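You operate a simulated robot arm through the tools that you are given. There is no shell and no other tool. Be economical: measure what you need, move in short steps, check, and stop when the job is done.

The job below is to be done with a simulated robot arm. You get a single attempt, and the scene is never put back.

## Task
Open the right grey drawer, fetch the 1.0 mm steel wheel from the top of the test bench and set it inside, then shut the drawer. Take the orange brush and leave it on the yellow bay. Turn the press dial to 10. Open the left green drawer, put the green rag inside and shut the drawer again. Turn the amps knob to 3. Fetch the yellow sponge and set it on the top of the scoop shelf. The order is free.

The check looks at the end state, three seconds after you hand in, the way a careful person would. Anything else that was tipped, shoved, dropped, spilled or broken makes it a failure.

## Robot
A 6-joint arm with a two-finger gripper on a trunk, on a base that drives. Base frame: it is fixed to the floor where the robot stands at the start and does not move with it; the origin is under the middle of the robot, x ahead of it, y to its left, z up. Units: mm, degrees, N and s.
With the tool pointing down near the work surface it reaches from about 220 to 700 mm from the robot's upright axis, wherever it stands. Its first joint turns from -166.0 to 166.0 degrees. Places, roughly: amps knob [7800, 8400, 1400]; green rag (10x8x4 cm) [-1700, -1200, 900]; left green drawer [2700, 1100, 700]; orange brush (6x12x11 cm) [-3300, 2900, 600]; press dial [-2700, -1300, 800]; pt left [2600, 1100, 700]; qc right [800, 100, 700]; right grey drawer [700, 100, 700]; steel wheel [750, -250, 750]; top of the scoop shelf (67x16 cm) [6180, 6800, 480]; yellow bay [-3300, 6300, 500]; yellow sponge (7x5x3 cm) [8300, 7800, 900]. Payload 1.57 kg.
Tool frame: the origin (TCP) lies between the finger pads and is the grasp point; the fingertips stand 21 mm ahead of it; z points along the fingers, y is the line along which they close. The gripper opens to 70 mm. The gripper's body begins 50 mm behind the TCP.
Orientation is told as [roll, pitch, yaw] about the base's x, y, z axes, in that order, counted from this pose: with the fingers straight down and closing along the base's y, the tool's x points along the base's -x, its y along +y and its z along -z.

## Interface
- The arm moves only by the tool nudge_tool. Its argument "commands" is a list of rows, each a list of 3 entries, a list of its own where there are three numbers: the shift along the tool's x, y, z in units of 50 mm (1.0 is 50 mm), then the turn, a rotation vector about the tool's x, y, z in units of 4 degrees (1.0 is 4 degrees), then the finger opening in cm, from 0 to 7. In form: [[[tx, ty, tz], [wx, wy, wz], hand], ...]. A call has 1 to 12 rows; each row shifts and turns the commanded pose from where the row before left it, along the tool's axes as they then stand. A call with a number of a shift or a turn outside -1 to 1 is refused whole. Rows are played at 5 a second. More than 50 mm and 8.6 degrees between two rows, or a gripper value outside its range, and nothing of the call is played. A pose out of reach is approached as far as the arm can. The call stops where the force on the tool passes 40 N (or 10 N more than at its start, if that is more) or the arm is blocked; 0.2 s more then pass. Each finger halts on what it meets, pressing with about 30 N; the grip force reading is that of the motor and also rises with nothing between the fingers. The clock runs only during rows and for 0.2 s after the last one: add rows that do not move to give the fingers time. The reply holds the time, the measured pose of the TCP, the force on the tool along the base axes, the opening and the grip force, in the units named above and with some noise, with the torque about the TCP (base axes, N m) and any sound that the robot's microphone picked up, and new pictures: "views" is both (left out), scene, wrist or none.
- Cameras (640 x 400 px; columns grow to the right, rows downward): "scene" is now at [5.2, 132.8, 1465.1]; the picture's right is [-0.34, -0.94, 0.00], its down [-0.81, 0.29, -0.50] and it looks along [0.47, -0.17, -0.86] (base axes); focal length 265 px, centre (320, 200). "wrist" rides on the gripper at [79, 4, -81] in the tool frame; the picture's right is [-0.05, 1.00, 0.00], its down [-0.67, -0.04, -0.75] and it looks along [-0.74, -0.04, 0.67] (tool axes); focal length 256 px, centre (320, 200). There is no depth. A picture from a camera that has moved, and an enlarged one, comes with that camera's place and axes in the base frame and with its lens.
- drive_base(legs): drives the robot by 1 to 6 legs, each [ahead, left, turn to the left] in mm, mm and degrees, along the robot's own axes; the way and the turn of a leg run together, so that a leg with both is an arc; at most 1500 mm and 180 degrees a leg. The arm and the cameras ride along, it lands a little off, and it stops where it bumps. It gives what a move gives, and a new picture of the scene camera.
- pan_tilt(pan, tilt): turns the head with the scene camera to pan (to the left, within 155 degrees either way) and tilt (down, from -29 to 69), counted from straight ahead of the robot. It gives what a move gives, and a new picture of the scene camera.
- close_up(camera, box): a new picture of the part [left, top, right, bottom] of that camera's present view, enlarged. The clock stands still meanwhile.
- sign_off(): hands the job in; it is judged then, once.

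Go step by step. Nothing tells you exact positions but the pictures and the camera data: compare them with the known pose of the tool, close in by small moves and look again before you grip or let go. The budget is 207 turns and 260 pictures, counting those below and the enlarged ones. Unless the task says otherwise, let go and move clear before handing in, and close with one line.

The tools are called by a JSON object that holds its "fn" and its "kwargs". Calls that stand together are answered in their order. nudge_tool: Moves the arm, as the interface text tells. Its arguments: {"type":"object","properties":{"commands":{"type":"array","items":{"type":"array"}},"views":{"type":"string","enum":["both","scene","wrist","none"]}},"required":["commands"]} The other tools are called the same way: drive_base (legs) drives the base; pan_tilt (pan, tilt) turns the head that bears the scene camera; close_up (camera, box) takes an enlarged picture of a part of a camera's view; sign_off () hands the job in.

At the start:

```text
clock: 0.0
tcp_pos: [454.2, -140.1, 1073.3]
orientation: [0.0, 0.2, 0.0]
force: [0.0, -0.1, 0.1]
torque: [-0.01, -0.01, -0.04]
width: 69.6
gripper_force: 0.0
robot x, y, heading: [2.6, -1.1, -0.1]
head pan, tilt: [-19.9, 59.8]
```

scene: 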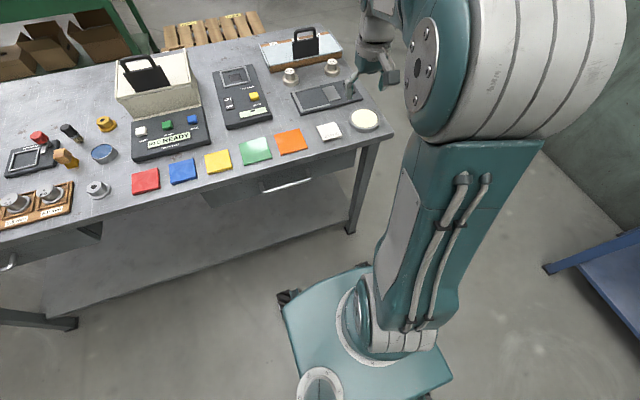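
wrist: 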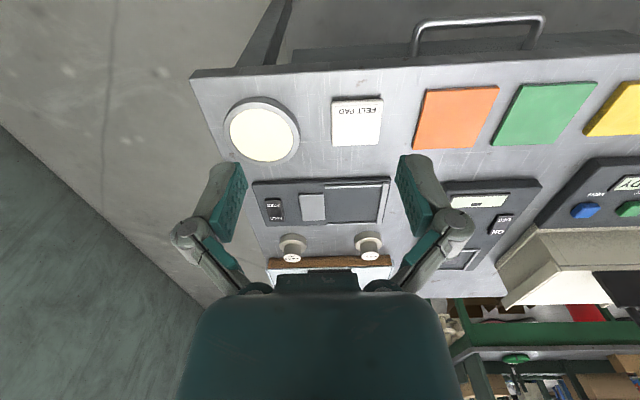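

I see the test bench ahead with two small labelled wheels near the right back; the right grey drawer has a handle on the front. I'll look closer first.

{"fn": "close_up", "kwargs": {"camera": "wrist", "box": [240, 170, 420, 280]}}

{"fn": "close_up", "kwargs": {"camera": "scene", "box": [200, 20, 400, 230]}}

{"fn": "close_up", "kwargs": {"camera": "scene", "box": [0, 50, 220, 280]}}

```text
3.56 times, centred on (330, 225) of wrist
camera zoom: at [374.4, -135.6, 1154.8], right [0.05, 1.0, 0.0], down [0.67, -0.04, 0.74], along [0.74, -0.04, -0.67], focal length 910 px, centre (284, 111)
```

zoom: 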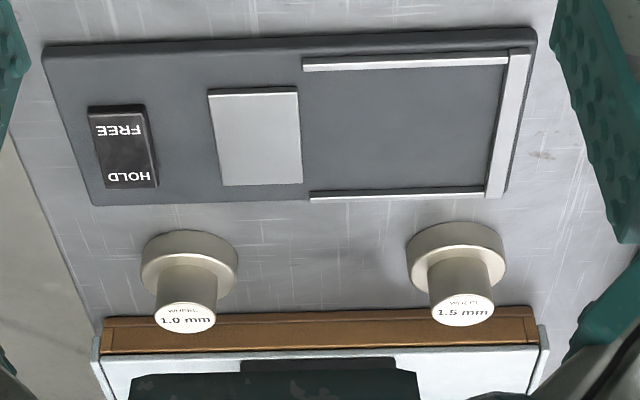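

```text
1.90 times, centred on (300, 125) of scene
camera zoom: at [5.2, 132.8, 1465.1], right [-0.34, -0.94, 0.0], down [-0.81, 0.29, -0.5], along [0.47, -0.17, -0.86], focal length 504 px, centre (358, 343)
```

zoom: 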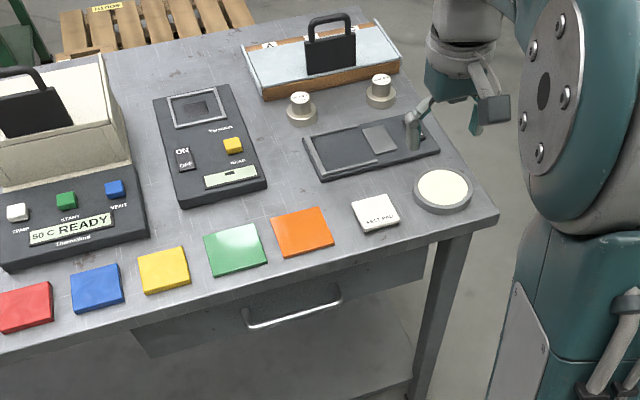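

```text
1.74 times, centred on (110, 165) of scene
camera zoom: at [5.2, 132.8, 1465.1], right [-0.34, -0.94, 0.0], down [-0.81, 0.29, -0.5], along [0.47, -0.17, -0.86], focal length 460 px, centre (685, 261)
```

zoom: 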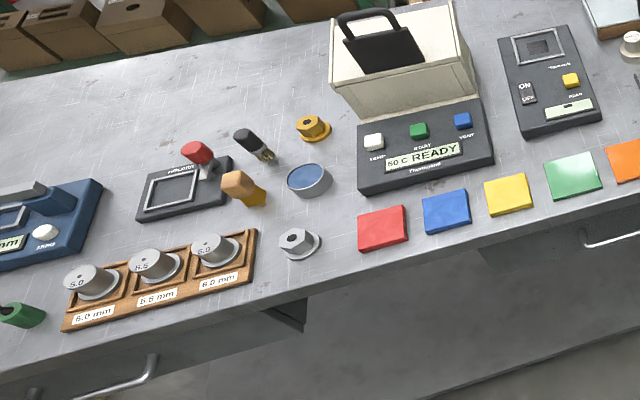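

The bench top stands at about z 820, the 1.0 mm wheel is the right-hand one at about (880,-228), and the right drawer's handle is near (490,72,745). I'll park the base to the right of the bench, from where both the drawer and the wheel are in reach.

{"fn": "drive_base", "kwargs": {"legs": [[0, -540, 0], [330, 0, 0]]}}

{"fn": "pan_tilt", "kwargs": {"pan": 50, "tilt": 45}}

```text
clock: 4.9
tcp_pos: [794.6, -703.0, 1072.7]
orientation: [0.1, 0.0, -0.6]
force: [-0.6, -0.9, 0.8]
torque: [0.06, -0.07, -0.04]
width: 70.3
gripper_force: 0.0
robot x, y, heading: [339.5, -556.8, -0.4]
head pan, tilt: [-19.9, 59.8]
camera scene: at [346.8, -437.8, 1464.5], right [-0.35, -0.94, -0.01], down [-0.81, 0.31, -0.5], along [0.47, -0.17, -0.87], focal length 265 px, centre (320, 200)
```

scene: 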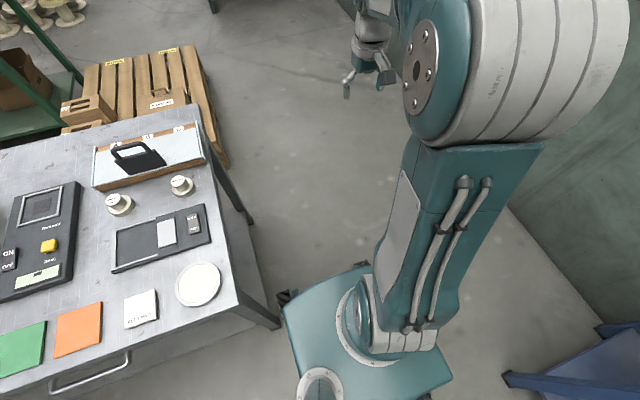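

```text
clock: 6.3
tcp_pos: [793.8, -692.7, 1076.5]
orientation: [-0.3, 0.1, -0.5]
force: [0.1, 0.8, 0.4]
torque: [-0.02, 0.0, 0.01]
width: 69.9
gripper_force: 0.1
robot x, y, heading: [341.1, -553.5, -0.6]
head pan, tilt: [50.0, 45.0]
camera scene: at [338.2, -341.1, 1484.6], right [0.76, -0.65, 0.0], down [-0.46, -0.54, -0.71], along [0.46, 0.54, -0.71], focal length 265 px, centre (320, 200)
```

scene: 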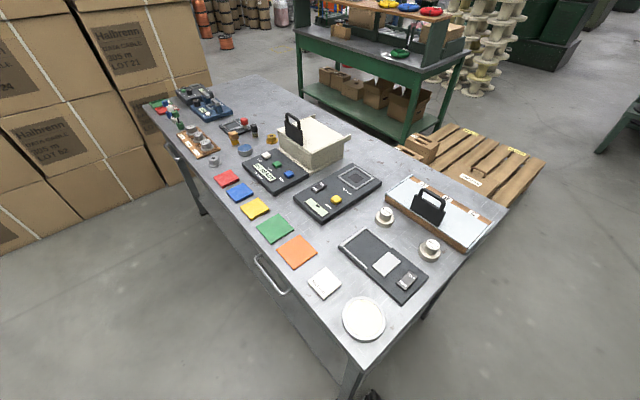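

From here the handle estimates agree at about (490,78,745) and the wheel at (868,-212). I'm swinging the closed gripper over to just in front of the handle for a closer look.

{"fn": "nudge_tool", "kwargs": {"commands": [[[0.404, 0.853, 0.196], [0, 0, 0], 0], [[0.404, 0.853, 0.196], [0, 0, 0], 0], [[0.404, 0.853, 0.196], [0, 0, 0], 0], [[0.404, 0.853, 0.196], [0, 0, 0], 0], [[0.404, 0.853, 0.196], [0, 0, 0], 0], [[0.404, 0.853, 0.196], [0, 0, 0], 0], [[0.404, 0.853, 0.196], [0, 0, 0], 0], [[0.404, 0.853, 0.196], [0, 0, 0], 0], [[0.404, 0.853, 0.196], [0, 0, 0], 0]], "views": "none"}}

{"fn": "nudge_tool", "kwargs": {"commands": [[[0.404, 0.853, 0.196], [0, 0, 0], 0], [[0.404, 0.853, 0.196], [0, 0, 0], 0], [[0.404, 0.853, 0.196], [0, 0, 0], 0], [[0.404, 0.853, 0.196], [0, 0, 0], 0], [[0.404, 0.853, 0.196], [0, 0, 0], 0], [[0.404, 0.853, 0.196], [0, 0, 0], 0], [[0.404, 0.853, 0.196], [0, 0, 0], 0], [[0.404, 0.853, 0.196], [0, 0, 0], 0], [[0.404, 0.853, 0.196], [0, 0, 0], 0]]}}

```text
clock: 8.3
tcp_pos: [612.5, -306.3, 987.0]
orientation: [-0.4, 0.0, -0.5]
force: [0.7, 0.0, 0.2]
torque: [0.01, 0.0, -0.01]
width: 0.0
gripper_force: 28.3
robot x, y, heading: [343.1, -556.4, -0.3]
head pan, tilt: [50.0, 45.0]
```

```text
clock: 10.3
tcp_pos: [435.8, 78.3, 895.3]
orientation: [-0.6, 0.0, -0.6]
force: [0.4, -0.1, 0.1]
torque: [-0.02, 0.03, 0.04]
width: 0.3
gripper_force: 28.8
robot x, y, heading: [341.2, -555.2, -0.3]
head pan, tilt: [50.0, 45.0]
camera scene: at [337.1, -337.0, 1483.8], right [0.76, -0.65, 0.0], down [-0.46, -0.54, -0.71], along [0.46, 0.54, -0.71], focal length 265 px, centre (320, 200)
camera wrist: at [356.5, 85.0, 976.0], right [0.06, 1.0, -0.01], down [0.67, -0.04, 0.74], along [0.74, -0.05, -0.67], focal length 256 px, centre (320, 200)
```

scene: 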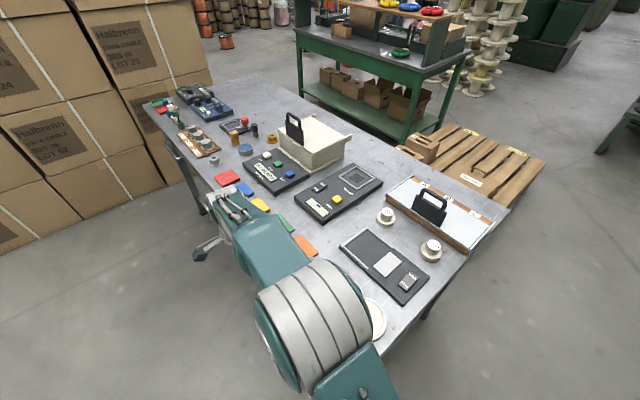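
wrist: 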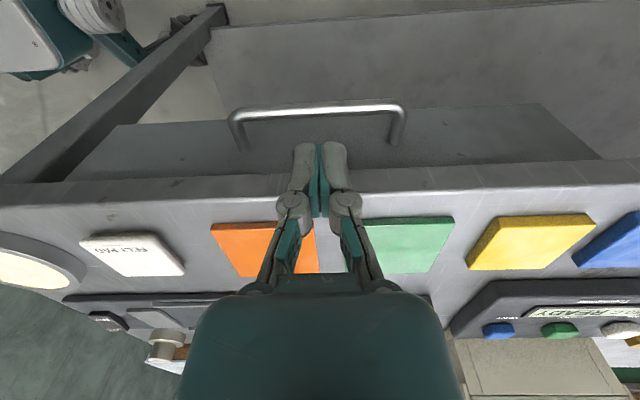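

The bar shows at about x 478, y 73, z 750, about 160 mm long, with the drawer front at about 522. I'll go down behind the bar with a slight tilt of the closed fingers and look before hooking.

{"fn": "nudge_tool", "kwargs": {"commands": [[[-0.4, -0.03, 0.6], [0, -1, 0], 0], [[-0.4, -0.03, 0.6], [0, -1, 0], 0], [[-0.35, -0.03, 0.6], [0, -1, 0], 0], [[0, 0, 0], [0, 0, 0], 0]]}}

```text
clock: 11.2
tcp_pos: [488.2, 74.7, 812.1]
orientation: [-0.3, -11.3, -0.1]
force: [-2.7, -1.9, -0.9]
torque: [0.08, -0.19, 0.04]
width: 0.0
gripper_force: 28.4
robot x, y, heading: [340.5, -555.5, -0.5]
head pan, tilt: [50.0, 45.0]
stopped in row 4: the force on the tool passed its limit at 82 N (the readings are from after the stop); the commanded pose is now the measured one
camera scene: at [336.2, -335.5, 1483.8], right [0.76, -0.65, 0.0], down [-0.46, -0.54, -0.71], along [0.46, 0.54, -0.71], focal length 265 px, centre (320, 200)
camera wrist: at [393.7, 81.0, 875.4], right [0.05, 1.0, 0.0], down [0.51, -0.03, 0.86], along [0.86, -0.04, -0.51], focal length 256 px, centre (320, 200)
```

scene: 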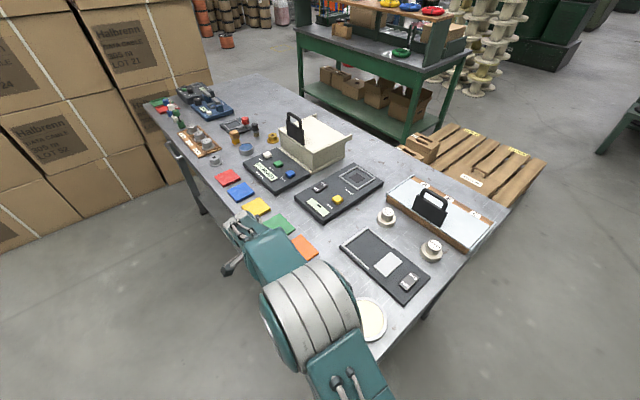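
wrist: 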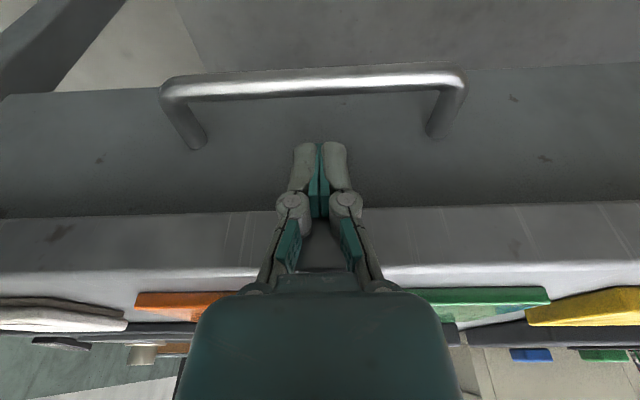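

I hit the bench edge lightly; the bar actually lies lower and closer (about x 460, z 780) with the bench edge at about 485, so a vertical hook is too tight. I'll back off and turn the tool to point forward and down with the fingers closing across the bar.

{"fn": "nudge_tool", "kwargs": {"commands": [[[0.62, 0, -0.43], [0, 0, 0], 0], [[0.62, 0, -0.43], [0, 0, 0], 0], [[0, 0, 0], [0.4263, -0.4263, -0.9567], 0], [[0, 0, 0], [0.4263, -0.4263, -0.9567], 0], [[0, 0, 0], [0.4263, -0.4263, -0.9567], 0], [[0, 0, 0], [0.4263, -0.4263, -0.9567], 0], [[0, 0, 0], [0.4263, -0.4263, -0.9567], 0], [[0, 0, 0], [0.4263, -0.4263, -0.9567], 0], [[0, 0, 0], [0.4263, -0.4263, -0.9567], 0], [[0, 0, 0], [0.4263, -0.4263, -0.9567], 0], [[0, 0, 0], [0.4263, -0.4263, -0.9567], 0], [[0, 0, 0], [0.4263, -0.4263, -0.9567], 0]], "views": "none"}}

{"fn": "nudge_tool", "kwargs": {"commands": [[[0, 0, 0], [0.4263, -0.4263, -0.9567], 0], [[0, 0, 0], [0.4263, -0.4263, -0.9567], 0], [[0, 0, 0], [0.4263, -0.4263, -0.9567], 0], [[0, 0, 0], [0.4263, -0.4263, -0.9567], 0], [[0, 0, 0], [0.4263, -0.4263, -0.9567], 0], [[0, 0, 0], [0.4263, -0.4263, -0.9567], 0], [[0, 0, 0], [0.4263, -0.4263, -0.9567], 0], [[0, 0, 0], [0.4263, -0.4263, -0.9567], 0], [[0, 0, 0], [0.4263, -0.4263, -0.9567], 0], [[0, 0, 0], [0.4263, -0.4263, -0.9567], 4.5], [[0, 0, 0], [0.4263, -0.4263, -0.9567], 4.5], [[0, 0, 0], [0.4263, -0.4263, -0.9567], 4.5]]}}

```text
clock: 13.8
tcp_pos: [420.3, 74.8, 842.0]
orientation: [-29.7, -18.2, 42.8]
force: [0.3, -0.4, -0.4]
torque: [-0.01, 0.02, 0.02]
width: 0.0
gripper_force: 28.2
robot x, y, heading: [341.4, -557.4, -0.3]
head pan, tilt: [50.0, 45.0]
```

```text
clock: 16.4
tcp_pos: [419.7, 75.1, 842.9]
orientation: [-59.6, 0.3, 90.2]
force: [0.1, -0.2, 0.4]
torque: [0.02, -0.03, 0.03]
width: 45.1
gripper_force: 0.1
robot x, y, heading: [344.9, -555.9, -0.4]
head pan, tilt: [50.0, 45.0]
camera scene: at [336.1, -336.8, 1483.9], right [0.76, -0.65, 0.0], down [-0.46, -0.54, -0.71], along [0.46, 0.54, -0.71], focal length 265 px, centre (320, 200)
camera wrist: at [347.2, -3.8, 879.5], right [-0.51, 0.05, -0.86], down [-0.62, 0.67, 0.4], along [0.59, 0.74, -0.31], focal length 256 px, centre (320, 200)
```

scene: 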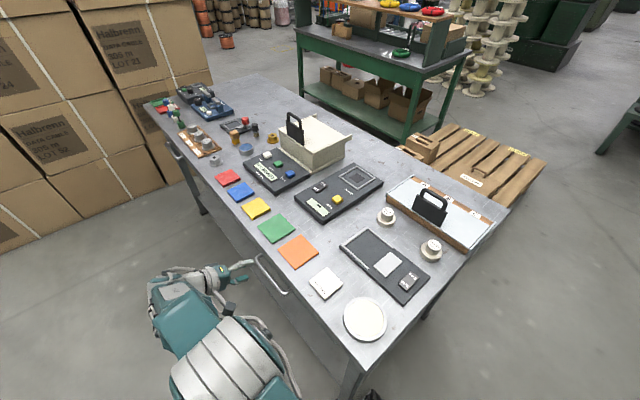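
wrist: 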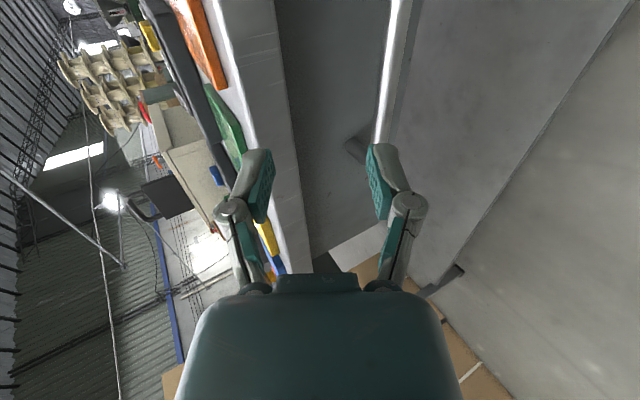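

The tool now points forward-down with fingers open across the bar direction. I'll lower it to a point about 60 mm short of the bar and look.

{"fn": "nudge_tool", "kwargs": {"commands": [[[0, 0.5, 0.3], [0, 0, 0], 5], [[0, 0.5, 0.3], [0, 0, 0], 5]], "views": "wrist"}}

```text
clock: 17.0
tcp_pos: [420.8, 74.2, 784.5]
orientation: [-59.3, 0.2, 90.1]
force: [0.2, 1.0, 0.8]
torque: [-0.01, -0.01, 0.01]
width: 50.0
gripper_force: 0.0
robot x, y, heading: [343.3, -560.5, -0.2]
head pan, tilt: [50.0, 45.0]
camera wrist: at [348.3, -4.3, 821.5], right [-0.51, 0.05, -0.86], down [-0.62, 0.67, 0.41], along [0.59, 0.74, -0.31], focal length 256 px, centre (320, 200)
```

wrist: 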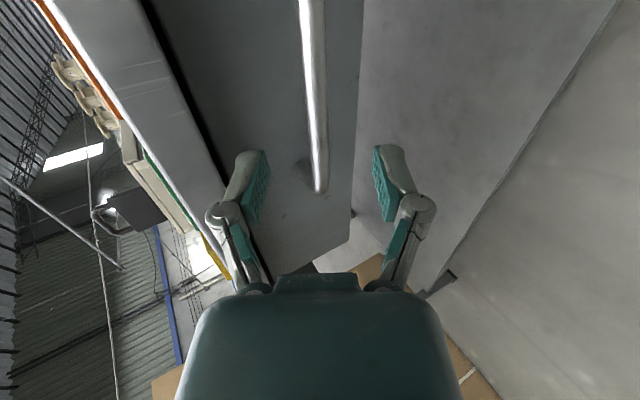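

Two sightings fix the bar at (475, 754), straight along the fingers. I'll narrow the opening, advance 54 mm, then close.

{"fn": "nudge_tool", "kwargs": {"commands": [[[0, 0, 0.3], [0, 0, 0], 2.8], [[0, 0, 0.4], [0, 0, 0], 2.8], [[0, 0, 0.38], [0, 0, 0], 2.8], [[0, 0, 0], [0, 0, 0], 0], [[0, 0, 0], [0, 0, 0], 0], [[0, 0, 0], [0, 0, 0], 0]], "views": "wrist"}}

```text
clock: 18.4
tcp_pos: [467.6, 74.3, 758.6]
orientation: [-59.6, 0.0, 90.1]
force: [0.9, 4.8, 21.1]
torque: [-0.52, -0.28, -0.64]
width: 13.5
gripper_force: 32.2
robot x, y, heading: [343.1, -556.2, -0.4]
head pan, tilt: [50.0, 45.0]
camera wrist: at [394.9, -4.4, 795.9], right [-0.51, 0.05, -0.86], down [-0.63, 0.67, 0.41], along [0.59, 0.74, -0.3], focal length 256 px, centre (320, 200)
```

wrist: 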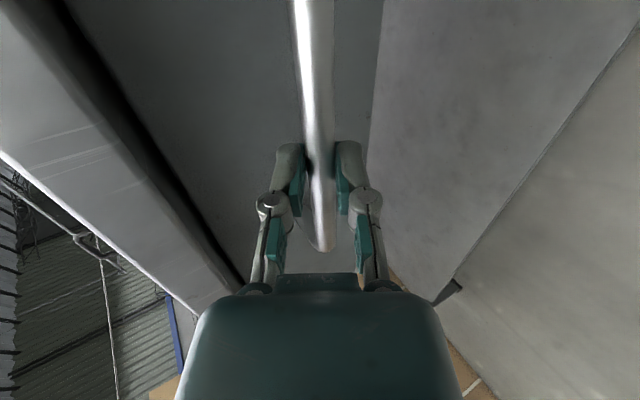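

The bar is held (13.5 mm). I'll pull the drawer straight back.

{"fn": "nudge_tool", "kwargs": {"commands": [[[0, 0.16, -0.37], [0, 0, 0], 0], [[0, 0.2, -0.346], [0, 0, 0], 0], [[0, 0.25, -0.433], [0, 0, 0], 0], [[0, 0.25, -0.433], [0, 0, 0], 0], [[0, 0.25, -0.433], [0, 0, 0], 0], [[0, 0.25, -0.433], [0, 0, 0], 0], [[0, 0.25, -0.433], [0, 0, 0], 0], [[0, 0.25, -0.433], [0, 0, 0], 0], [[0, 0.25, -0.433], [0, 0, 0], 0]]}}

```text
clock: 20.4
tcp_pos: [249.5, 73.8, 757.7]
orientation: [-59.4, 0.4, 90.1]
force: [-1.1, -16.0, -17.0]
torque: [0.31, 0.19, 0.47]
width: 13.4
gripper_force: 31.8
robot x, y, heading: [339.9, -554.7, -0.6]
head pan, tilt: [50.0, 45.0]
camera scene: at [335.1, -338.7, 1484.0], right [0.76, -0.65, 0.0], down [-0.46, -0.54, -0.71], along [0.46, 0.54, -0.71], focal length 265 px, centre (320, 200)
camera wrist: at [177.6, -4.5, 796.7], right [-0.51, 0.05, -0.86], down [-0.62, 0.67, 0.4], along [0.59, 0.74, -0.31], focal length 256 px, centre (320, 200)
```

scene: 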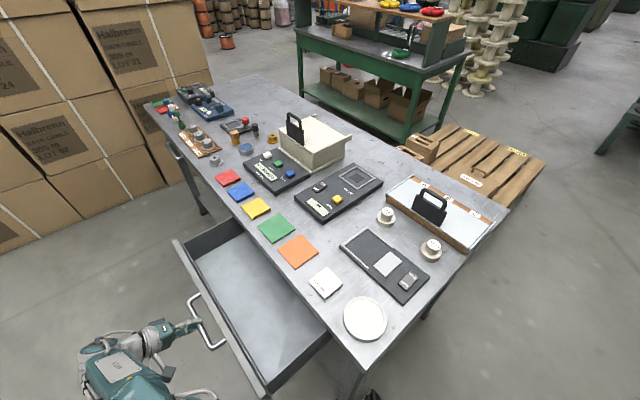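
wrist: 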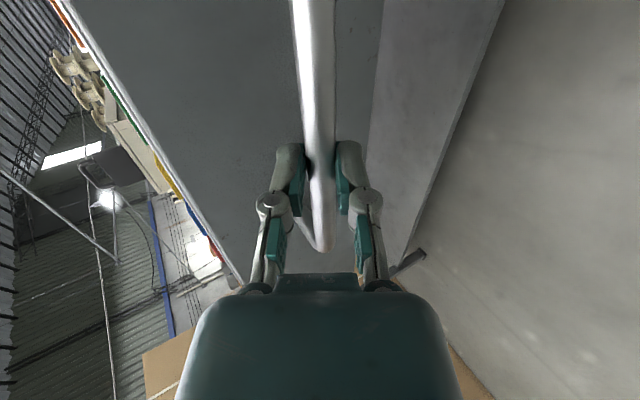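

The drawer is open about 218 mm. I'll release, back off, lift, and turn the tool straight down again.

{"fn": "nudge_tool", "kwargs": {"commands": [[[0, 0, 0], [0, 0, 0], 3], [[0, 0, 0], [0, 0, 0], 3], [[0, 0, -0.6], [0, 0, 0], 3], [[0, 0, -0.6], [0, 0, 0], 3], [[0, -0.866, -0.5], [0, 0, 0], 3], [[0, -0.866, -0.5], [0, 0, 0], 4], [[0, -0.866, -0.5], [0, 0, 0], 4], [[0, 0, 0], [-0.556, 0.556, 0.964], 5], [[0, 0, 0], [-0.556, 0.556, 0.964], 5], [[0, 0, 0], [-0.556, 0.556, 0.964], 5], [[0, 0, 0], [-0.556, 0.556, 0.964], 5], [[0, 0, 0], [-0.556, 0.556, 0.964], 5]], "views": "scene"}}

{"fn": "nudge_tool", "kwargs": {"commands": [[[0, 0, 0], [-0.556, 0.556, 0.964], 5], [[0, 0, 0], [-0.556, 0.556, 0.964], 5], [[0, 0, 0], [-0.556, 0.556, 0.964], 5], [[0, 0, 0], [-0.556, 0.556, 0.964], 5], [[0, 0, 0], [-0.556, 0.556, 0.964], 5], [[0, 0, 0], [-0.556, 0.556, 0.964], 5], [[0, 0, 0], [-0.556, 0.556, 0.964], 5], [[0, 0, 0], [-0.556, 0.556, 0.964], 5], [[0, 0, 0], [-0.556, 0.556, 0.964], 5], [[0, 0, 0], [-0.556, 0.556, 0.964], 5], [[0, 0, 0], [-0.556, 0.556, 0.964], 5], [[0, 0, 0], [-0.556, 0.556, 0.964], 5]], "views": "none"}}

```text
clock: 23.0
tcp_pos: [202.2, 71.0, 940.8]
orientation: [-46.7, -8.6, 69.6]
force: [-1.1, -0.6, 0.4]
torque: [0.02, 0.02, 0.02]
width: 49.7
gripper_force: 0.0
robot x, y, heading: [342.0, -556.6, -0.6]
head pan, tilt: [50.0, 45.0]
camera scene: at [335.3, -337.9, 1484.0], right [0.76, -0.65, 0.0], down [-0.46, -0.54, -0.71], along [0.46, 0.54, -0.71], focal length 265 px, centre (320, 200)
```

scene: 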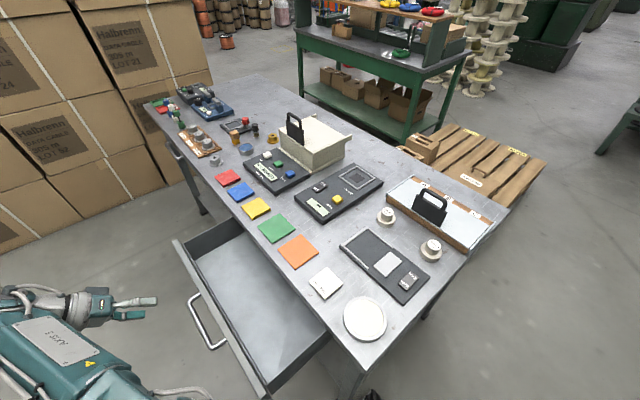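

```text
clock: 25.6
tcp_pos: [195.2, 82.7, 1009.2]
orientation: [-11.4, -7.1, 16.0]
force: [-0.7, 1.1, 0.3]
torque: [0.01, 0.0, 0.03]
width: 50.2
gripper_force: 0.0
out of reach, approached as far as the arm can: row 1, 7, 8, 9, 10, 11, 12
robot x, y, heading: [338.5, -556.1, -0.4]
head pan, tilt: [50.0, 45.0]
```

The arm ran out of reach while turning up there; I'll finish the turn while moving in toward the bench.

{"fn": "nudge_tool", "kwargs": {"commands": [[[-0.7, -0.5, 0], [0, 0, 0], 5], [[-0.7, -0.5, 0], [0, 0, 0], 5], [[-0.7, -0.5, 0], [0, 0, 0], 5], [[-0.7, -0.5, 0], [-0.556, 0.556, 0.964], 5], [[-0.7, -0.5, 0], [-0.556, 0.556, 0.964], 5], [[-0.7, -0.5, 0], [-0.556, 0.556, 0.964], 5], [[-0.7, -0.5, 0], [-0.556, 0.556, 0.964], 5]], "views": "scene"}}

```text
clock: 27.2
tcp_pos: [461.6, 86.1, 1125.0]
orientation: [-1.0, 0.5, 0.0]
force: [-0.6, 0.4, 0.1]
torque: [-0.01, 0.01, -0.02]
width: 50.0
gripper_force: 0.1
out of reach, approached as far as the arm can: row 1, 2, 3, 4, 5, 6, 7
robot x, y, heading: [342.3, -557.2, -0.0]
head pan, tilt: [50.0, 45.0]
camera scene: at [336.7, -337.9, 1484.0], right [0.76, -0.65, 0.0], down [-0.46, -0.54, -0.71], along [0.46, 0.54, -0.71], focal length 265 px, centre (320, 200)
```

scene: 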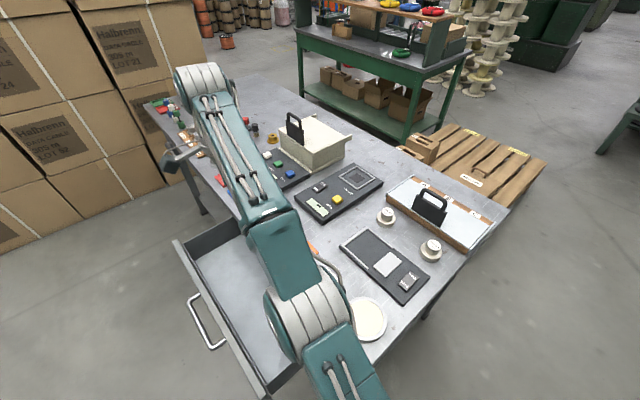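

Orientation is straight down again. Moving over to view the wheel.

{"fn": "nudge_tool", "kwargs": {"commands": [[[-0.6, -0.6, 0.25], [0, 0, 0], 5], [[-0.6, -0.6, 0.25], [0, 0, 0], 5], [[-0.6, -0.6, 0.25], [0, 0, 0], 5], [[-0.6, -0.6, 0.25], [0, 0, 0], 5], [[-0.6, -0.6, 0.25], [0, 0, 0], 5], [[-0.6, -0.6, 0.25], [0, 0, 0], 5], [[-0.6, -0.6, 0.25], [0, 0, 0], 5], [[-0.6, -0.6, 0.25], [0, 0, 0], 5], [[-0.6, -0.6, 0.25], [0, 0, 0], 5], [[-0.6, -0.6, 0.25], [0, 0, 0], 5]], "views": "wrist"}}

```text
clock: 29.4
tcp_pos: [811.5, -87.3, 1126.2]
orientation: [-0.7, 0.9, -0.1]
force: [-0.1, 0.5, 0.5]
torque: [-0.03, 0.0, 0.01]
width: 49.8
gripper_force: 0.1
out of reach, approached as far as the arm can: row 1, 2, 3, 4, 5, 6, 7, 8, 9, 10
robot x, y, heading: [343.1, -559.1, -0.3]
head pan, tilt: [50.0, 45.0]
camera wrist: at [733.2, -81.5, 1207.5], right [0.05, 1.0, -0.01], down [0.68, -0.03, 0.74], along [0.73, -0.05, -0.68], focal length 256 px, centre (320, 200)
```

wrist: 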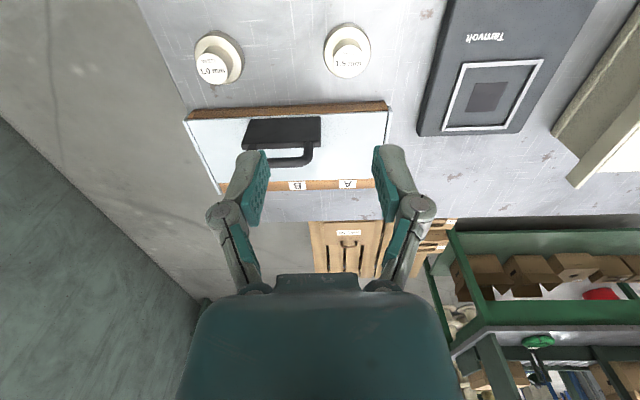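

The wheel looks to be at about (848,-224). I'll move to just behind and above it and see how the command follows.

{"fn": "nudge_tool", "kwargs": {"commands": [[[0.4, -0.5, 0.6], [0, 0, 0], 5], [[0.4, -0.5, 0.6], [0, 0, 0], 5], [[0.4, -0.5, 0.6], [0, 0, 0], 5]], "views": "wrist"}}

```text
clock: 30.2
tcp_pos: [812.7, -88.3, 1126.4]
orientation: [-0.6, 0.9, 0.0]
force: [-0.1, 0.1, 0.0]
torque: [-0.01, 0.0, -0.01]
width: 49.7
gripper_force: 0.0
out of reach, approached as far as the arm can: row 1, 2, 3
robot x, y, heading: [341.9, -556.6, -0.7]
head pan, tilt: [50.0, 45.0]
camera wrist: at [733.6, -81.3, 1208.2], right [0.05, 1.0, -0.01], down [0.68, -0.03, 0.74], along [0.73, -0.05, -0.68], focal length 256 px, centre (320, 200)
```

wrist: 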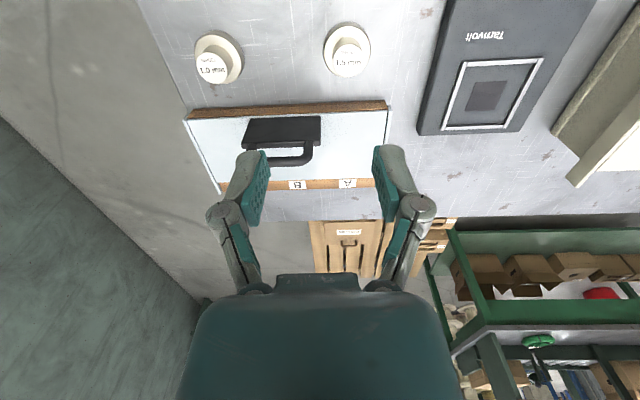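

{"fn": "nudge_tool", "kwargs": {"commands": [[[0.6, -0.6, 0], [0, 0, 0], 5], [[0.6, -0.6, 0], [0, 0, 0], 5], [[0.6, -0.6, 0], [0, 0, 0], 5], [[0.6, -0.6, 0], [0, 0, 0], 5]], "views": "none"}}

```text
clock: 31.2
tcp_pos: [780.5, -121.3, 1144.9]
orientation: [0.3, 0.2, -0.1]
force: [0.1, -1.2, -10.8]
torque: [0.0, -0.02, 0.04]
width: 49.9
gripper_force: 0.0
out of reach, approached as far as the arm can: row 1, 2, 3
robot x, y, heading: [339.0, -553.4, -0.3]
head pan, tilt: [50.0, 45.0]
```

{"fn": "nudge_tool", "kwargs": {"commands": [[[0.1, -0.4, 0.74], [0, 0, 0], 5], [[0.1, -0.4, 0.74], [0, 0, 0], 5], [[0.1, -0.4, 0.74], [0, 0, 0], 5], [[0.1, -0.4, 0.74], [0, 0, 0], 5], [[0.1, -0.4, 0.74], [0, 0, 0], 5]], "views": "wrist"}}

```text
clock: 32.4
tcp_pos: [752.7, -221.5, 959.1]
orientation: [-0.1, 0.4, 0.0]
force: [-0.3, 0.2, -0.8]
torque: [-0.02, -0.02, -0.04]
width: 50.1
gripper_force: 0.1
robot x, y, heading: [340.5, -558.1, -0.3]
head pan, tilt: [50.0, 45.0]
camera wrist: at [672.8, -216.1, 1041.7], right [0.05, 1.0, 0.0], down [0.67, -0.03, 0.74], along [0.74, -0.04, -0.67], focal length 256 px, centre (320, 200)
```

wrist: 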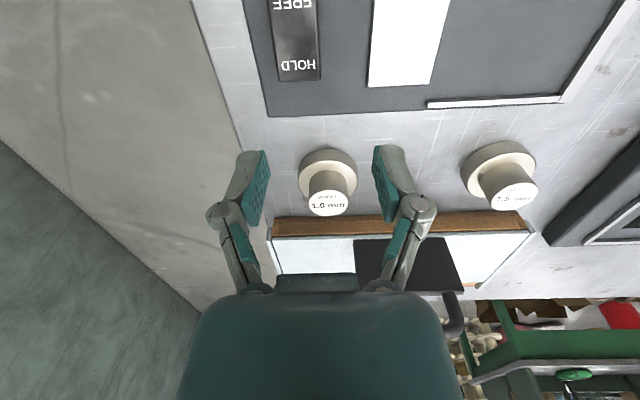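

The 1.0 mm wheel's hub top is fixed at about (838,-217,896). Moving above it and descending to grip the hub.

{"fn": "nudge_tool", "kwargs": {"commands": [[[-0.57, 0.03, 0], [0, 0, 0], 5.5], [[-0.57, 0.03, 0], [0, 0, 0], 5.5], [[-0.57, 0.03, 0], [0, 0, 0], 5.5], [[0, 0, 0.4], [0, 0, 0], 5.5], [[0, 0, 0.4], [0, 0, 0], 5.5], [[0, 0, 0], [0, 0, 0], 5.5]]}}

```text
clock: 33.8
tcp_pos: [838.1, -215.1, 920.5]
orientation: [-0.3, 0.4, 0.0]
force: [0.0, -0.3, -0.9]
torque: [-0.01, -0.01, -0.02]
width: 55.1
gripper_force: 0.0
robot x, y, heading: [343.4, -556.2, -0.5]
head pan, tilt: [50.0, 45.0]
camera scene: at [338.2, -338.2, 1484.1], right [0.76, -0.65, 0.0], down [-0.46, -0.54, -0.71], along [0.46, 0.54, -0.71], focal length 265 px, centre (320, 200)
camera wrist: at [759.2, -209.8, 1002.7], right [0.05, 1.0, 0.0], down [0.67, -0.03, 0.74], along [0.74, -0.04, -0.67], focal length 256 px, centre (320, 200)
```

scene: 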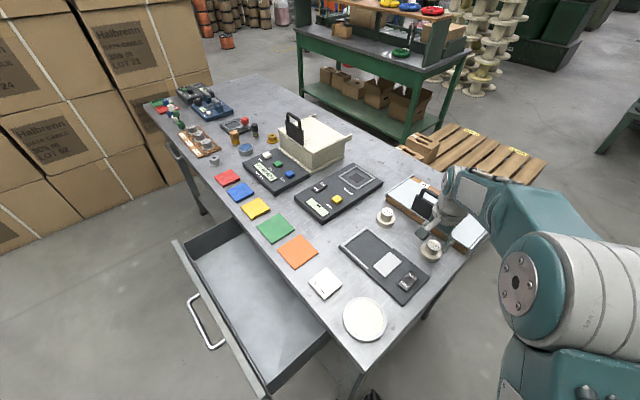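
wrist: 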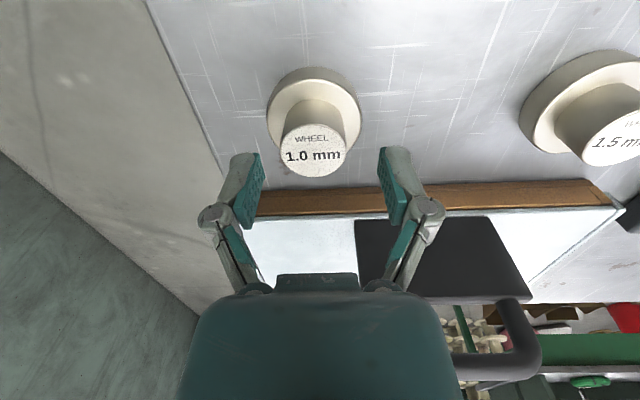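

{"fn": "nudge_tool", "kwargs": {"commands": [[[-0.04, -0.06, 0.32], [0, 0, 0], 5.5], [[0, 0, 0.33], [0, 0, 0], 5.5], [[0, 0, 0], [0, 0, 0], 0], [[0, 0, 0], [0, 0, 0], 0], [[0, 0, 0], [0, 0, 0], 0]], "views": "wrist"}}

```text
clock: 35.0
tcp_pos: [840.3, -219.0, 888.3]
orientation: [-0.1, 0.3, 0.1]
force: [-0.7, 2.5, 10.8]
torque: [0.08, -0.02, 0.0]
width: 35.3
gripper_force: 30.5
robot x, y, heading: [343.7, -556.3, -0.6]
head pan, tilt: [50.0, 45.0]
camera wrist: at [761.3, -213.9, 970.1], right [0.05, 1.0, 0.0], down [0.67, -0.03, 0.74], along [0.74, -0.04, -0.67], focal length 256 px, centre (320, 200)
```

wrist: 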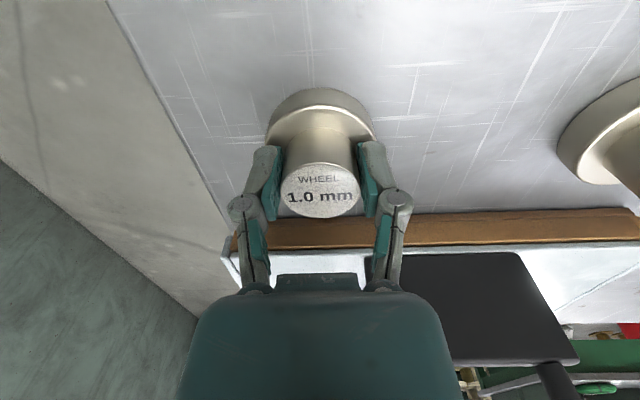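

Wheel gripped. Lifting and carrying it over the open drawer at about (385,75).

{"fn": "nudge_tool", "kwargs": {"commands": [[[0, 0, -0.75], [0, 0, 0], 0], [[0, 0, -0.75], [0, 0, 0], 0], [[0.758, 0.49, 0], [0, 0, 0], 0], [[0.758, 0.49, 0], [0, 0, 0], 0], [[0.758, 0.49, 0], [0, 0, 0], 0], [[0.758, 0.49, 0], [0, 0, 0], 0], [[0.758, 0.49, 0], [0, 0, 0], 0], [[0.758, 0.49, 0], [0, 0, 0], 0], [[0.758, 0.49, 0], [0, 0, 0], 0], [[0.758, 0.49, 0], [0, 0, 0], 0]], "views": "none"}}

{"fn": "nudge_tool", "kwargs": {"commands": [[[0.758, 0.49, 0], [0, 0, 0], 0], [[0.758, 0.49, 0], [0, 0, 0], 0], [[0.758, 0.49, 0], [0, 0, 0], 0], [[0.758, 0.49, 0], [0, 0, 0], 0], [[0, 0, 0.8], [0, 0, 0], 0], [[0, 0, 0], [0, 0, 0], 0]]}}

```text
clock: 37.2
tcp_pos: [537.0, -20.9, 964.9]
orientation: [-0.2, 0.4, 0.0]
force: [0.7, 0.4, -2.9]
torque: [0.01, 0.0, 0.0]
width: 35.1
gripper_force: 29.7
robot x, y, heading: [340.3, -557.3, -0.5]
head pan, tilt: [50.0, 45.0]
```

```text
clock: 38.6
tcp_pos: [383.1, 76.0, 925.8]
orientation: [-0.2, 0.4, 0.0]
force: [-0.2, -0.3, -1.6]
torque: [-0.01, -0.02, 0.03]
width: 35.0
gripper_force: 30.4
robot x, y, heading: [338.9, -556.3, -0.5]
head pan, tilt: [50.0, 45.0]
camera scene: at [336.4, -336.6, 1483.9], right [0.76, -0.65, 0.0], down [-0.46, -0.54, -0.71], along [0.46, 0.54, -0.71], focal length 265 px, centre (320, 200)
camera wrist: at [303.5, 82.5, 1007.6], right [0.05, 1.0, 0.0], down [0.67, -0.03, 0.74], along [0.74, -0.04, -0.67], focal length 256 px, centre (320, 200)
```

scene: 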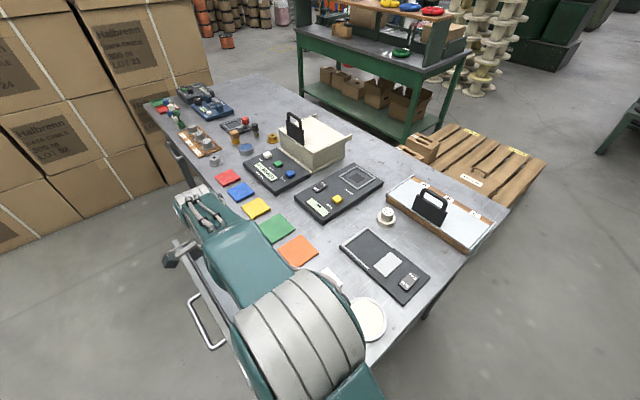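
wrist: 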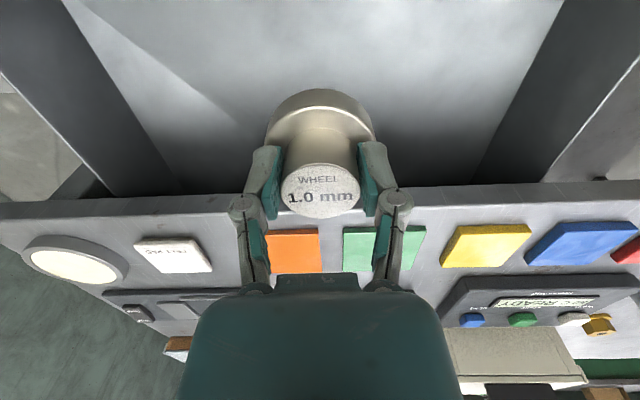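

Over the drawer. Lowering, first quickly, then in small steps until contact.

{"fn": "nudge_tool", "kwargs": {"commands": [[[0, 0, 0.7], [0, 0, 0], 0], [[0, 0, 0.7], [0, 0, 0], 0], [[0, 0, 0.6], [0, 0, 0], 0], [[0, 0, 0.3], [0, 0, 0], 0]], "views": "wrist"}}

```text
clock: 39.6
tcp_pos: [384.1, 77.9, 809.3]
orientation: [-0.1, 0.5, 0.0]
force: [1.2, -0.3, -2.2]
torque: [0.0, 0.01, -0.04]
width: 35.1
gripper_force: 29.9
robot x, y, heading: [338.5, -557.2, -0.4]
head pan, tilt: [50.0, 45.0]
camera wrist: at [304.5, 82.7, 890.5], right [0.05, 1.0, 0.0], down [0.67, -0.03, 0.74], along [0.74, -0.04, -0.67], focal length 256 px, centre (320, 200)
```

wrist: 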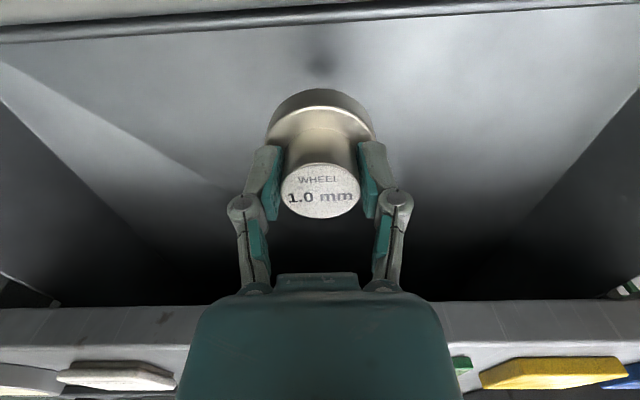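

{"fn": "nudge_tool", "kwargs": {"commands": [[[-0.15, 0, 0.2], [0, 0, 0], 0], [[-0.15, 0, 0.2], [0, 0, 0], 0], [[0, 0, 0.15], [0, 0, 0], 0], [[0, 0, 0.1], [0, 0, 0], 0], [[0, 0, 0.1], [0, 0, 0], 0], [[0, 0, 0.1], [0, 0, 0], 0], [[0, 0, 0.1], [0, 0, 0], 0], [[0, 0, 0.1], [0, 0, 0], 0], [[0, 0, 0.1], [0, 0, 0], 0], [[0, 0, 0.1], [0, 0, 0], 0], [[0, 0, 0.1], [0, 0, 0], 0], [[0, 0, 0.1], [0, 0, 0], 0]], "views": "wrist"}}

```text
clock: 42.2
tcp_pos: [399.4, 77.5, 743.5]
orientation: [0.3, 0.4, -0.2]
force: [-1.3, 2.4, 29.0]
torque: [-0.41, 2.74, -0.23]
width: 35.3
gripper_force: 29.7
robot x, y, heading: [343.3, -555.2, -0.6]
head pan, tilt: [50.0, 45.0]
camera wrist: at [319.5, 81.8, 824.3], right [0.06, 1.0, 0.01], down [0.67, -0.04, 0.74], along [0.74, -0.04, -0.67], focal length 256 px, centre (320, 200)
```

wrist: 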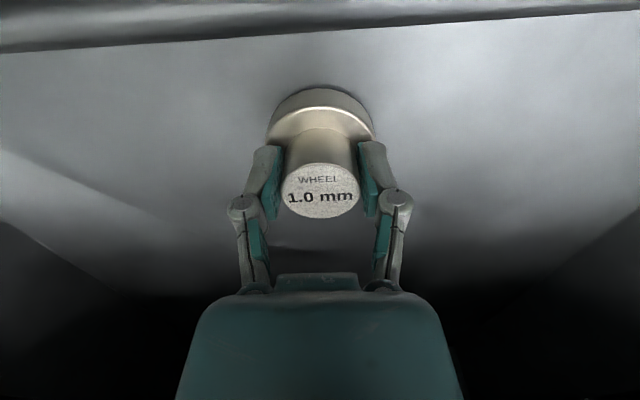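

The torque (lever about 95 mm behind the TCP) says the camera housing touched the drawer's front wall, not the wheel the floor. I'll raise, shift 42 mm toward the bench, and lower again.

{"fn": "nudge_tool", "kwargs": {"commands": [[[0, 0, -0.3], [0, 0, 0], 0], [[-0.42, 0, 0], [0, 0, 0], 0], [[-0.42, 0, 0], [0, 0, 0], 0], [[0, 0, 0.2], [0, 0, 0], 0], [[0, 0, 0.1], [0, 0, 0], 0], [[0, 0, 0.1], [0, 0, 0], 0], [[0, 0, 0.1], [0, 0, 0], 0], [[0, 0, 0.1], [0, 0, 0], 0], [[0, 0, 0.1], [0, 0, 0], 0], [[0, 0, 0.1], [0, 0, 0], 0]], "views": "both"}}

```text
clock: 43.8
tcp_pos: [442.2, 79.9, 737.1]
orientation: [0.3, 0.2, -0.1]
force: [-0.9, -8.0, 21.1]
torque: [-0.4, 0.48, 0.18]
width: 35.2
gripper_force: 30.4
robot x, y, heading: [339.7, -562.1, -0.3]
head pan, tilt: [50.0, 45.0]
stopped in row 7: the force on the tool passed its limit at 46 N (the readings are from after the stop); the commanded pose is now the measured one
camera scene: at [336.5, -335.8, 1484.1], right [0.76, -0.65, 0.0], down [-0.46, -0.54, -0.71], along [0.46, 0.54, -0.71], focal length 265 px, centre (320, 200)
camera wrist: at [362.6, 84.7, 817.6], right [0.05, 1.0, 0.01], down [0.67, -0.04, 0.74], along [0.74, -0.04, -0.67], focal length 256 px, centre (320, 200)
```

scene: 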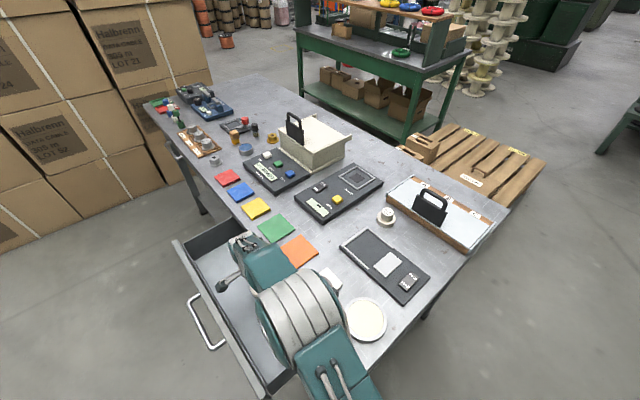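
wrist: 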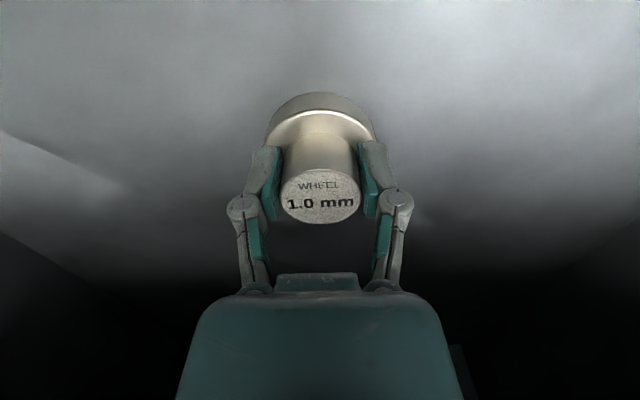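

The wheel has reached the drawer floor. Releasing and lifting straight up.

{"fn": "nudge_tool", "kwargs": {"commands": [[[0, 0, -0.02], [0, 0, 0], 5], [[0, 0, 0], [0, 0, 0], 5], [[0, 0, 0], [0, 0, 0], 5], [[0, 0, -0.4], [0, 0, 0], 5], [[0, 0, -0.6], [0, 0, 0], 5], [[0, 0, -0.6], [0, 0, 0], 5]], "views": "wrist"}}

```text
clock: 45.2
tcp_pos: [442.7, 75.7, 814.0]
orientation: [0.2, 0.3, 0.0]
force: [-0.3, 0.3, 0.9]
torque: [0.0, 0.02, 0.0]
width: 50.1
gripper_force: 0.1
robot x, y, heading: [341.8, -554.3, -0.5]
head pan, tilt: [50.0, 45.0]
camera wrist: at [363.0, 81.8, 896.6], right [0.05, 1.0, 0.0], down [0.67, -0.04, 0.74], along [0.74, -0.04, -0.67], focal length 256 px, centre (320, 200)
```

wrist: 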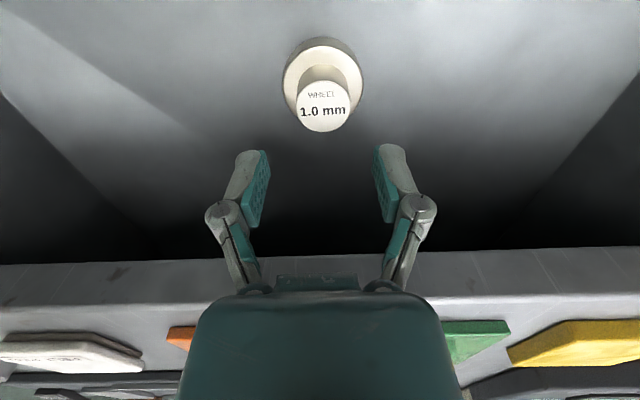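

The wheel stands upright in the drawer. Now up, back in front of the bar, and down, with fingers closed, to push the drawer shut.

{"fn": "nudge_tool", "kwargs": {"commands": [[[0, 0, -0.86], [0, 0, 0], 3], [[0, 0, -0.86], [0, 0, 0], 0], [[0.9, 0, 0], [0, 0, 0], 0], [[0.9, 0, 0], [0, 0, 0], 0], [[0.9, 0, 0], [0, 0, 0], 0], [[0.9, 0, 0], [0, 0, 0], 0], [[0.9, 0, 0], [0, 0, 0], 0], [[0, 0, 0.95], [0, 0, 0], 0], [[0, 0, 0.95], [0, 0, 0], 0], [[0, 0, 0.9], [0, 0, 0], 0]], "views": "both"}}

```text
clock: 47.4
tcp_pos: [217.7, 78.5, 760.4]
orientation: [0.3, 0.3, -0.1]
force: [0.2, 0.3, 0.0]
torque: [0.01, 0.0, 0.01]
width: 0.0
gripper_force: 28.8
robot x, y, heading: [342.8, -558.0, -0.2]
head pan, tilt: [50.0, 45.0]
camera scene: at [335.6, -333.6, 1483.6], right [0.76, -0.65, 0.0], down [-0.46, -0.54, -0.71], along [0.46, 0.54, -0.71], focal length 265 px, centre (320, 200)
camera wrist: at [138.4, 83.7, 842.3], right [0.05, 1.0, 0.0], down [0.67, -0.04, 0.74], along [0.74, -0.04, -0.67], focal length 256 px, centre (320, 200)
```

scene: 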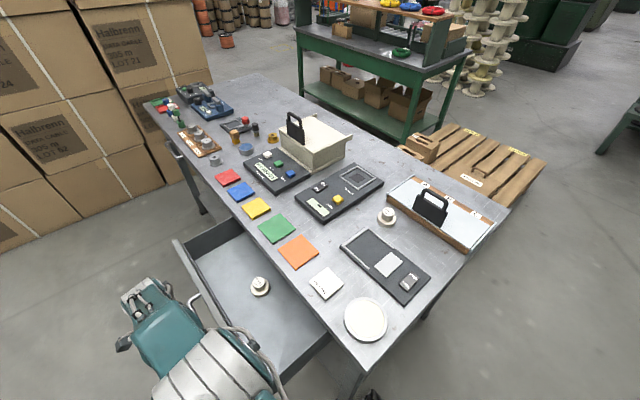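
wrist: 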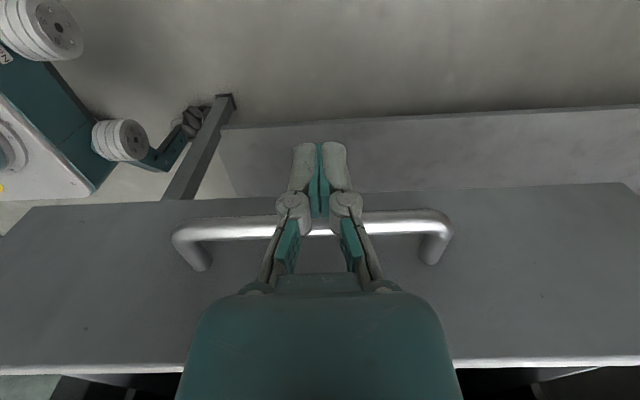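

{"fn": "nudge_tool", "kwargs": {"commands": [[[-0.4, 0, 0], [0, 0, 0], 0], [[-0.4, 0, 0], [0, 0, 0], 0], [[-0.4, 0, 0], [0, 0, 0], 0], [[-0.4, 0, 0], [0, 0, 0], 0], [[-0.4, 0, 0], [0, 0, 0], 0], [[-0.4, 0, 0], [0, 0, 0], 0], [[-0.4, 0, 0], [0, 0, 0], 0], [[-0.4, 0, 0], [0, 0, 0], 0], [[-0.4, 0, 0], [0, 0, 0], 0], [[-0.4, 0, 0], [0, 0, 0], 0], [[-0.4, 0, 0], [0, 0, 0], 0]], "views": "scene"}}

{"fn": "nudge_tool", "kwargs": {"commands": [[[-0.2, 0, 0], [0, 0, 0], 0], [[-0.2, 0, 0], [0, 0, 0], 0], [[-0.1, 0, 0], [0, 0, 0], 0], [[-0.1, 0, 0], [0, 0, 0], 0], [[-0.1, 0, 0], [0, 0, 0], 0], [[-0.1, 0, 0], [0, 0, 0], 0]], "views": "both"}}

```text
clock: 49.8
tcp_pos: [437.2, 77.6, 760.6]
orientation: [0.2, 0.3, 0.0]
force: [0.5, -0.4, 0.2]
torque: [0.03, 0.04, -0.03]
width: 0.0
gripper_force: 28.5
robot x, y, heading: [342.1, -559.0, -0.5]
head pan, tilt: [50.0, 45.0]
camera scene: at [336.5, -334.1, 1483.7], right [0.76, -0.65, 0.0], down [-0.46, -0.54, -0.71], along [0.46, 0.54, -0.71], focal length 265 px, centre (320, 200)
```

scene: 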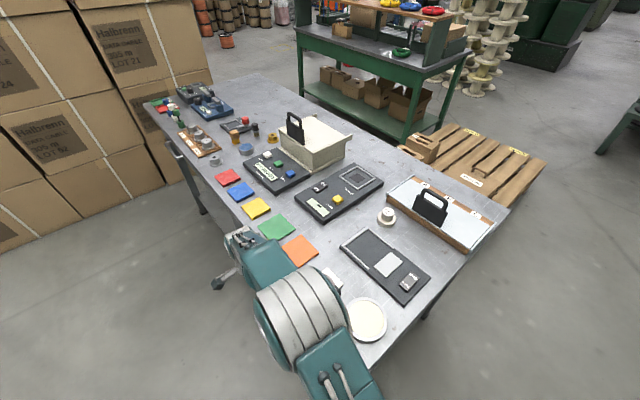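

```text
clock: 50.5
tcp_pos: [450.8, 76.9, 760.8]
orientation: [0.3, 0.6, 0.3]
force: [-6.1, -2.1, -1.6]
torque: [0.28, -0.43, -0.2]
width: 0.0
gripper_force: 28.4
robot x, y, heading: [339.8, -559.7, -0.6]
head pan, tilt: [50.0, 45.0]
stopped in row 3: the force on the tool passed its limit at 45 N (the readings are from after the stop); the commanded pose is now the measured one
camera scene: at [335.5, -334.9, 1483.7], right [0.76, -0.65, 0.0], down [-0.46, -0.54, -0.71], along [0.46, 0.54, -0.71], focal length 265 px, centre (320, 200)
camera wrist: at [371.8, 80.8, 843.1], right [0.05, 1.0, 0.0], down [0.67, -0.03, 0.74], along [0.74, -0.03, -0.67], focal length 256 px, centre (320, 200)
```

scene: 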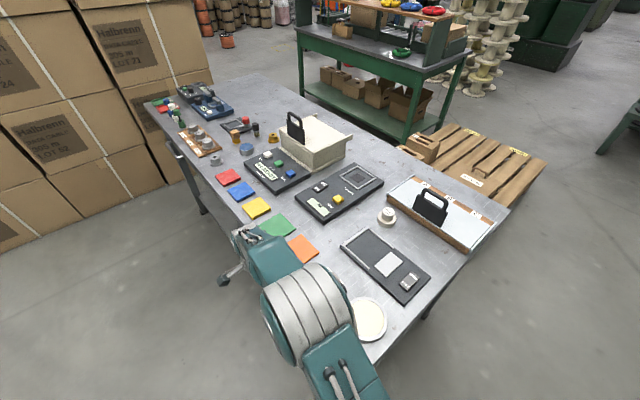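
wrist: 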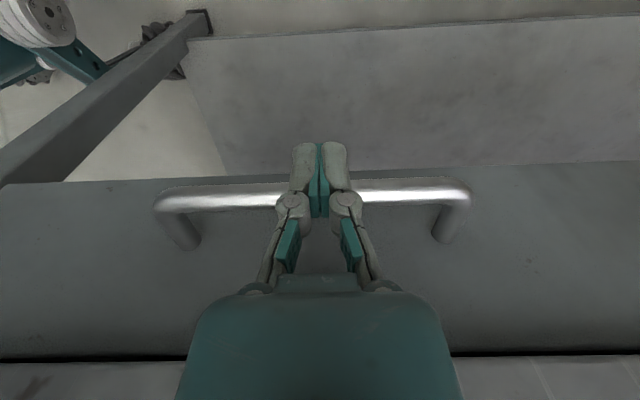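

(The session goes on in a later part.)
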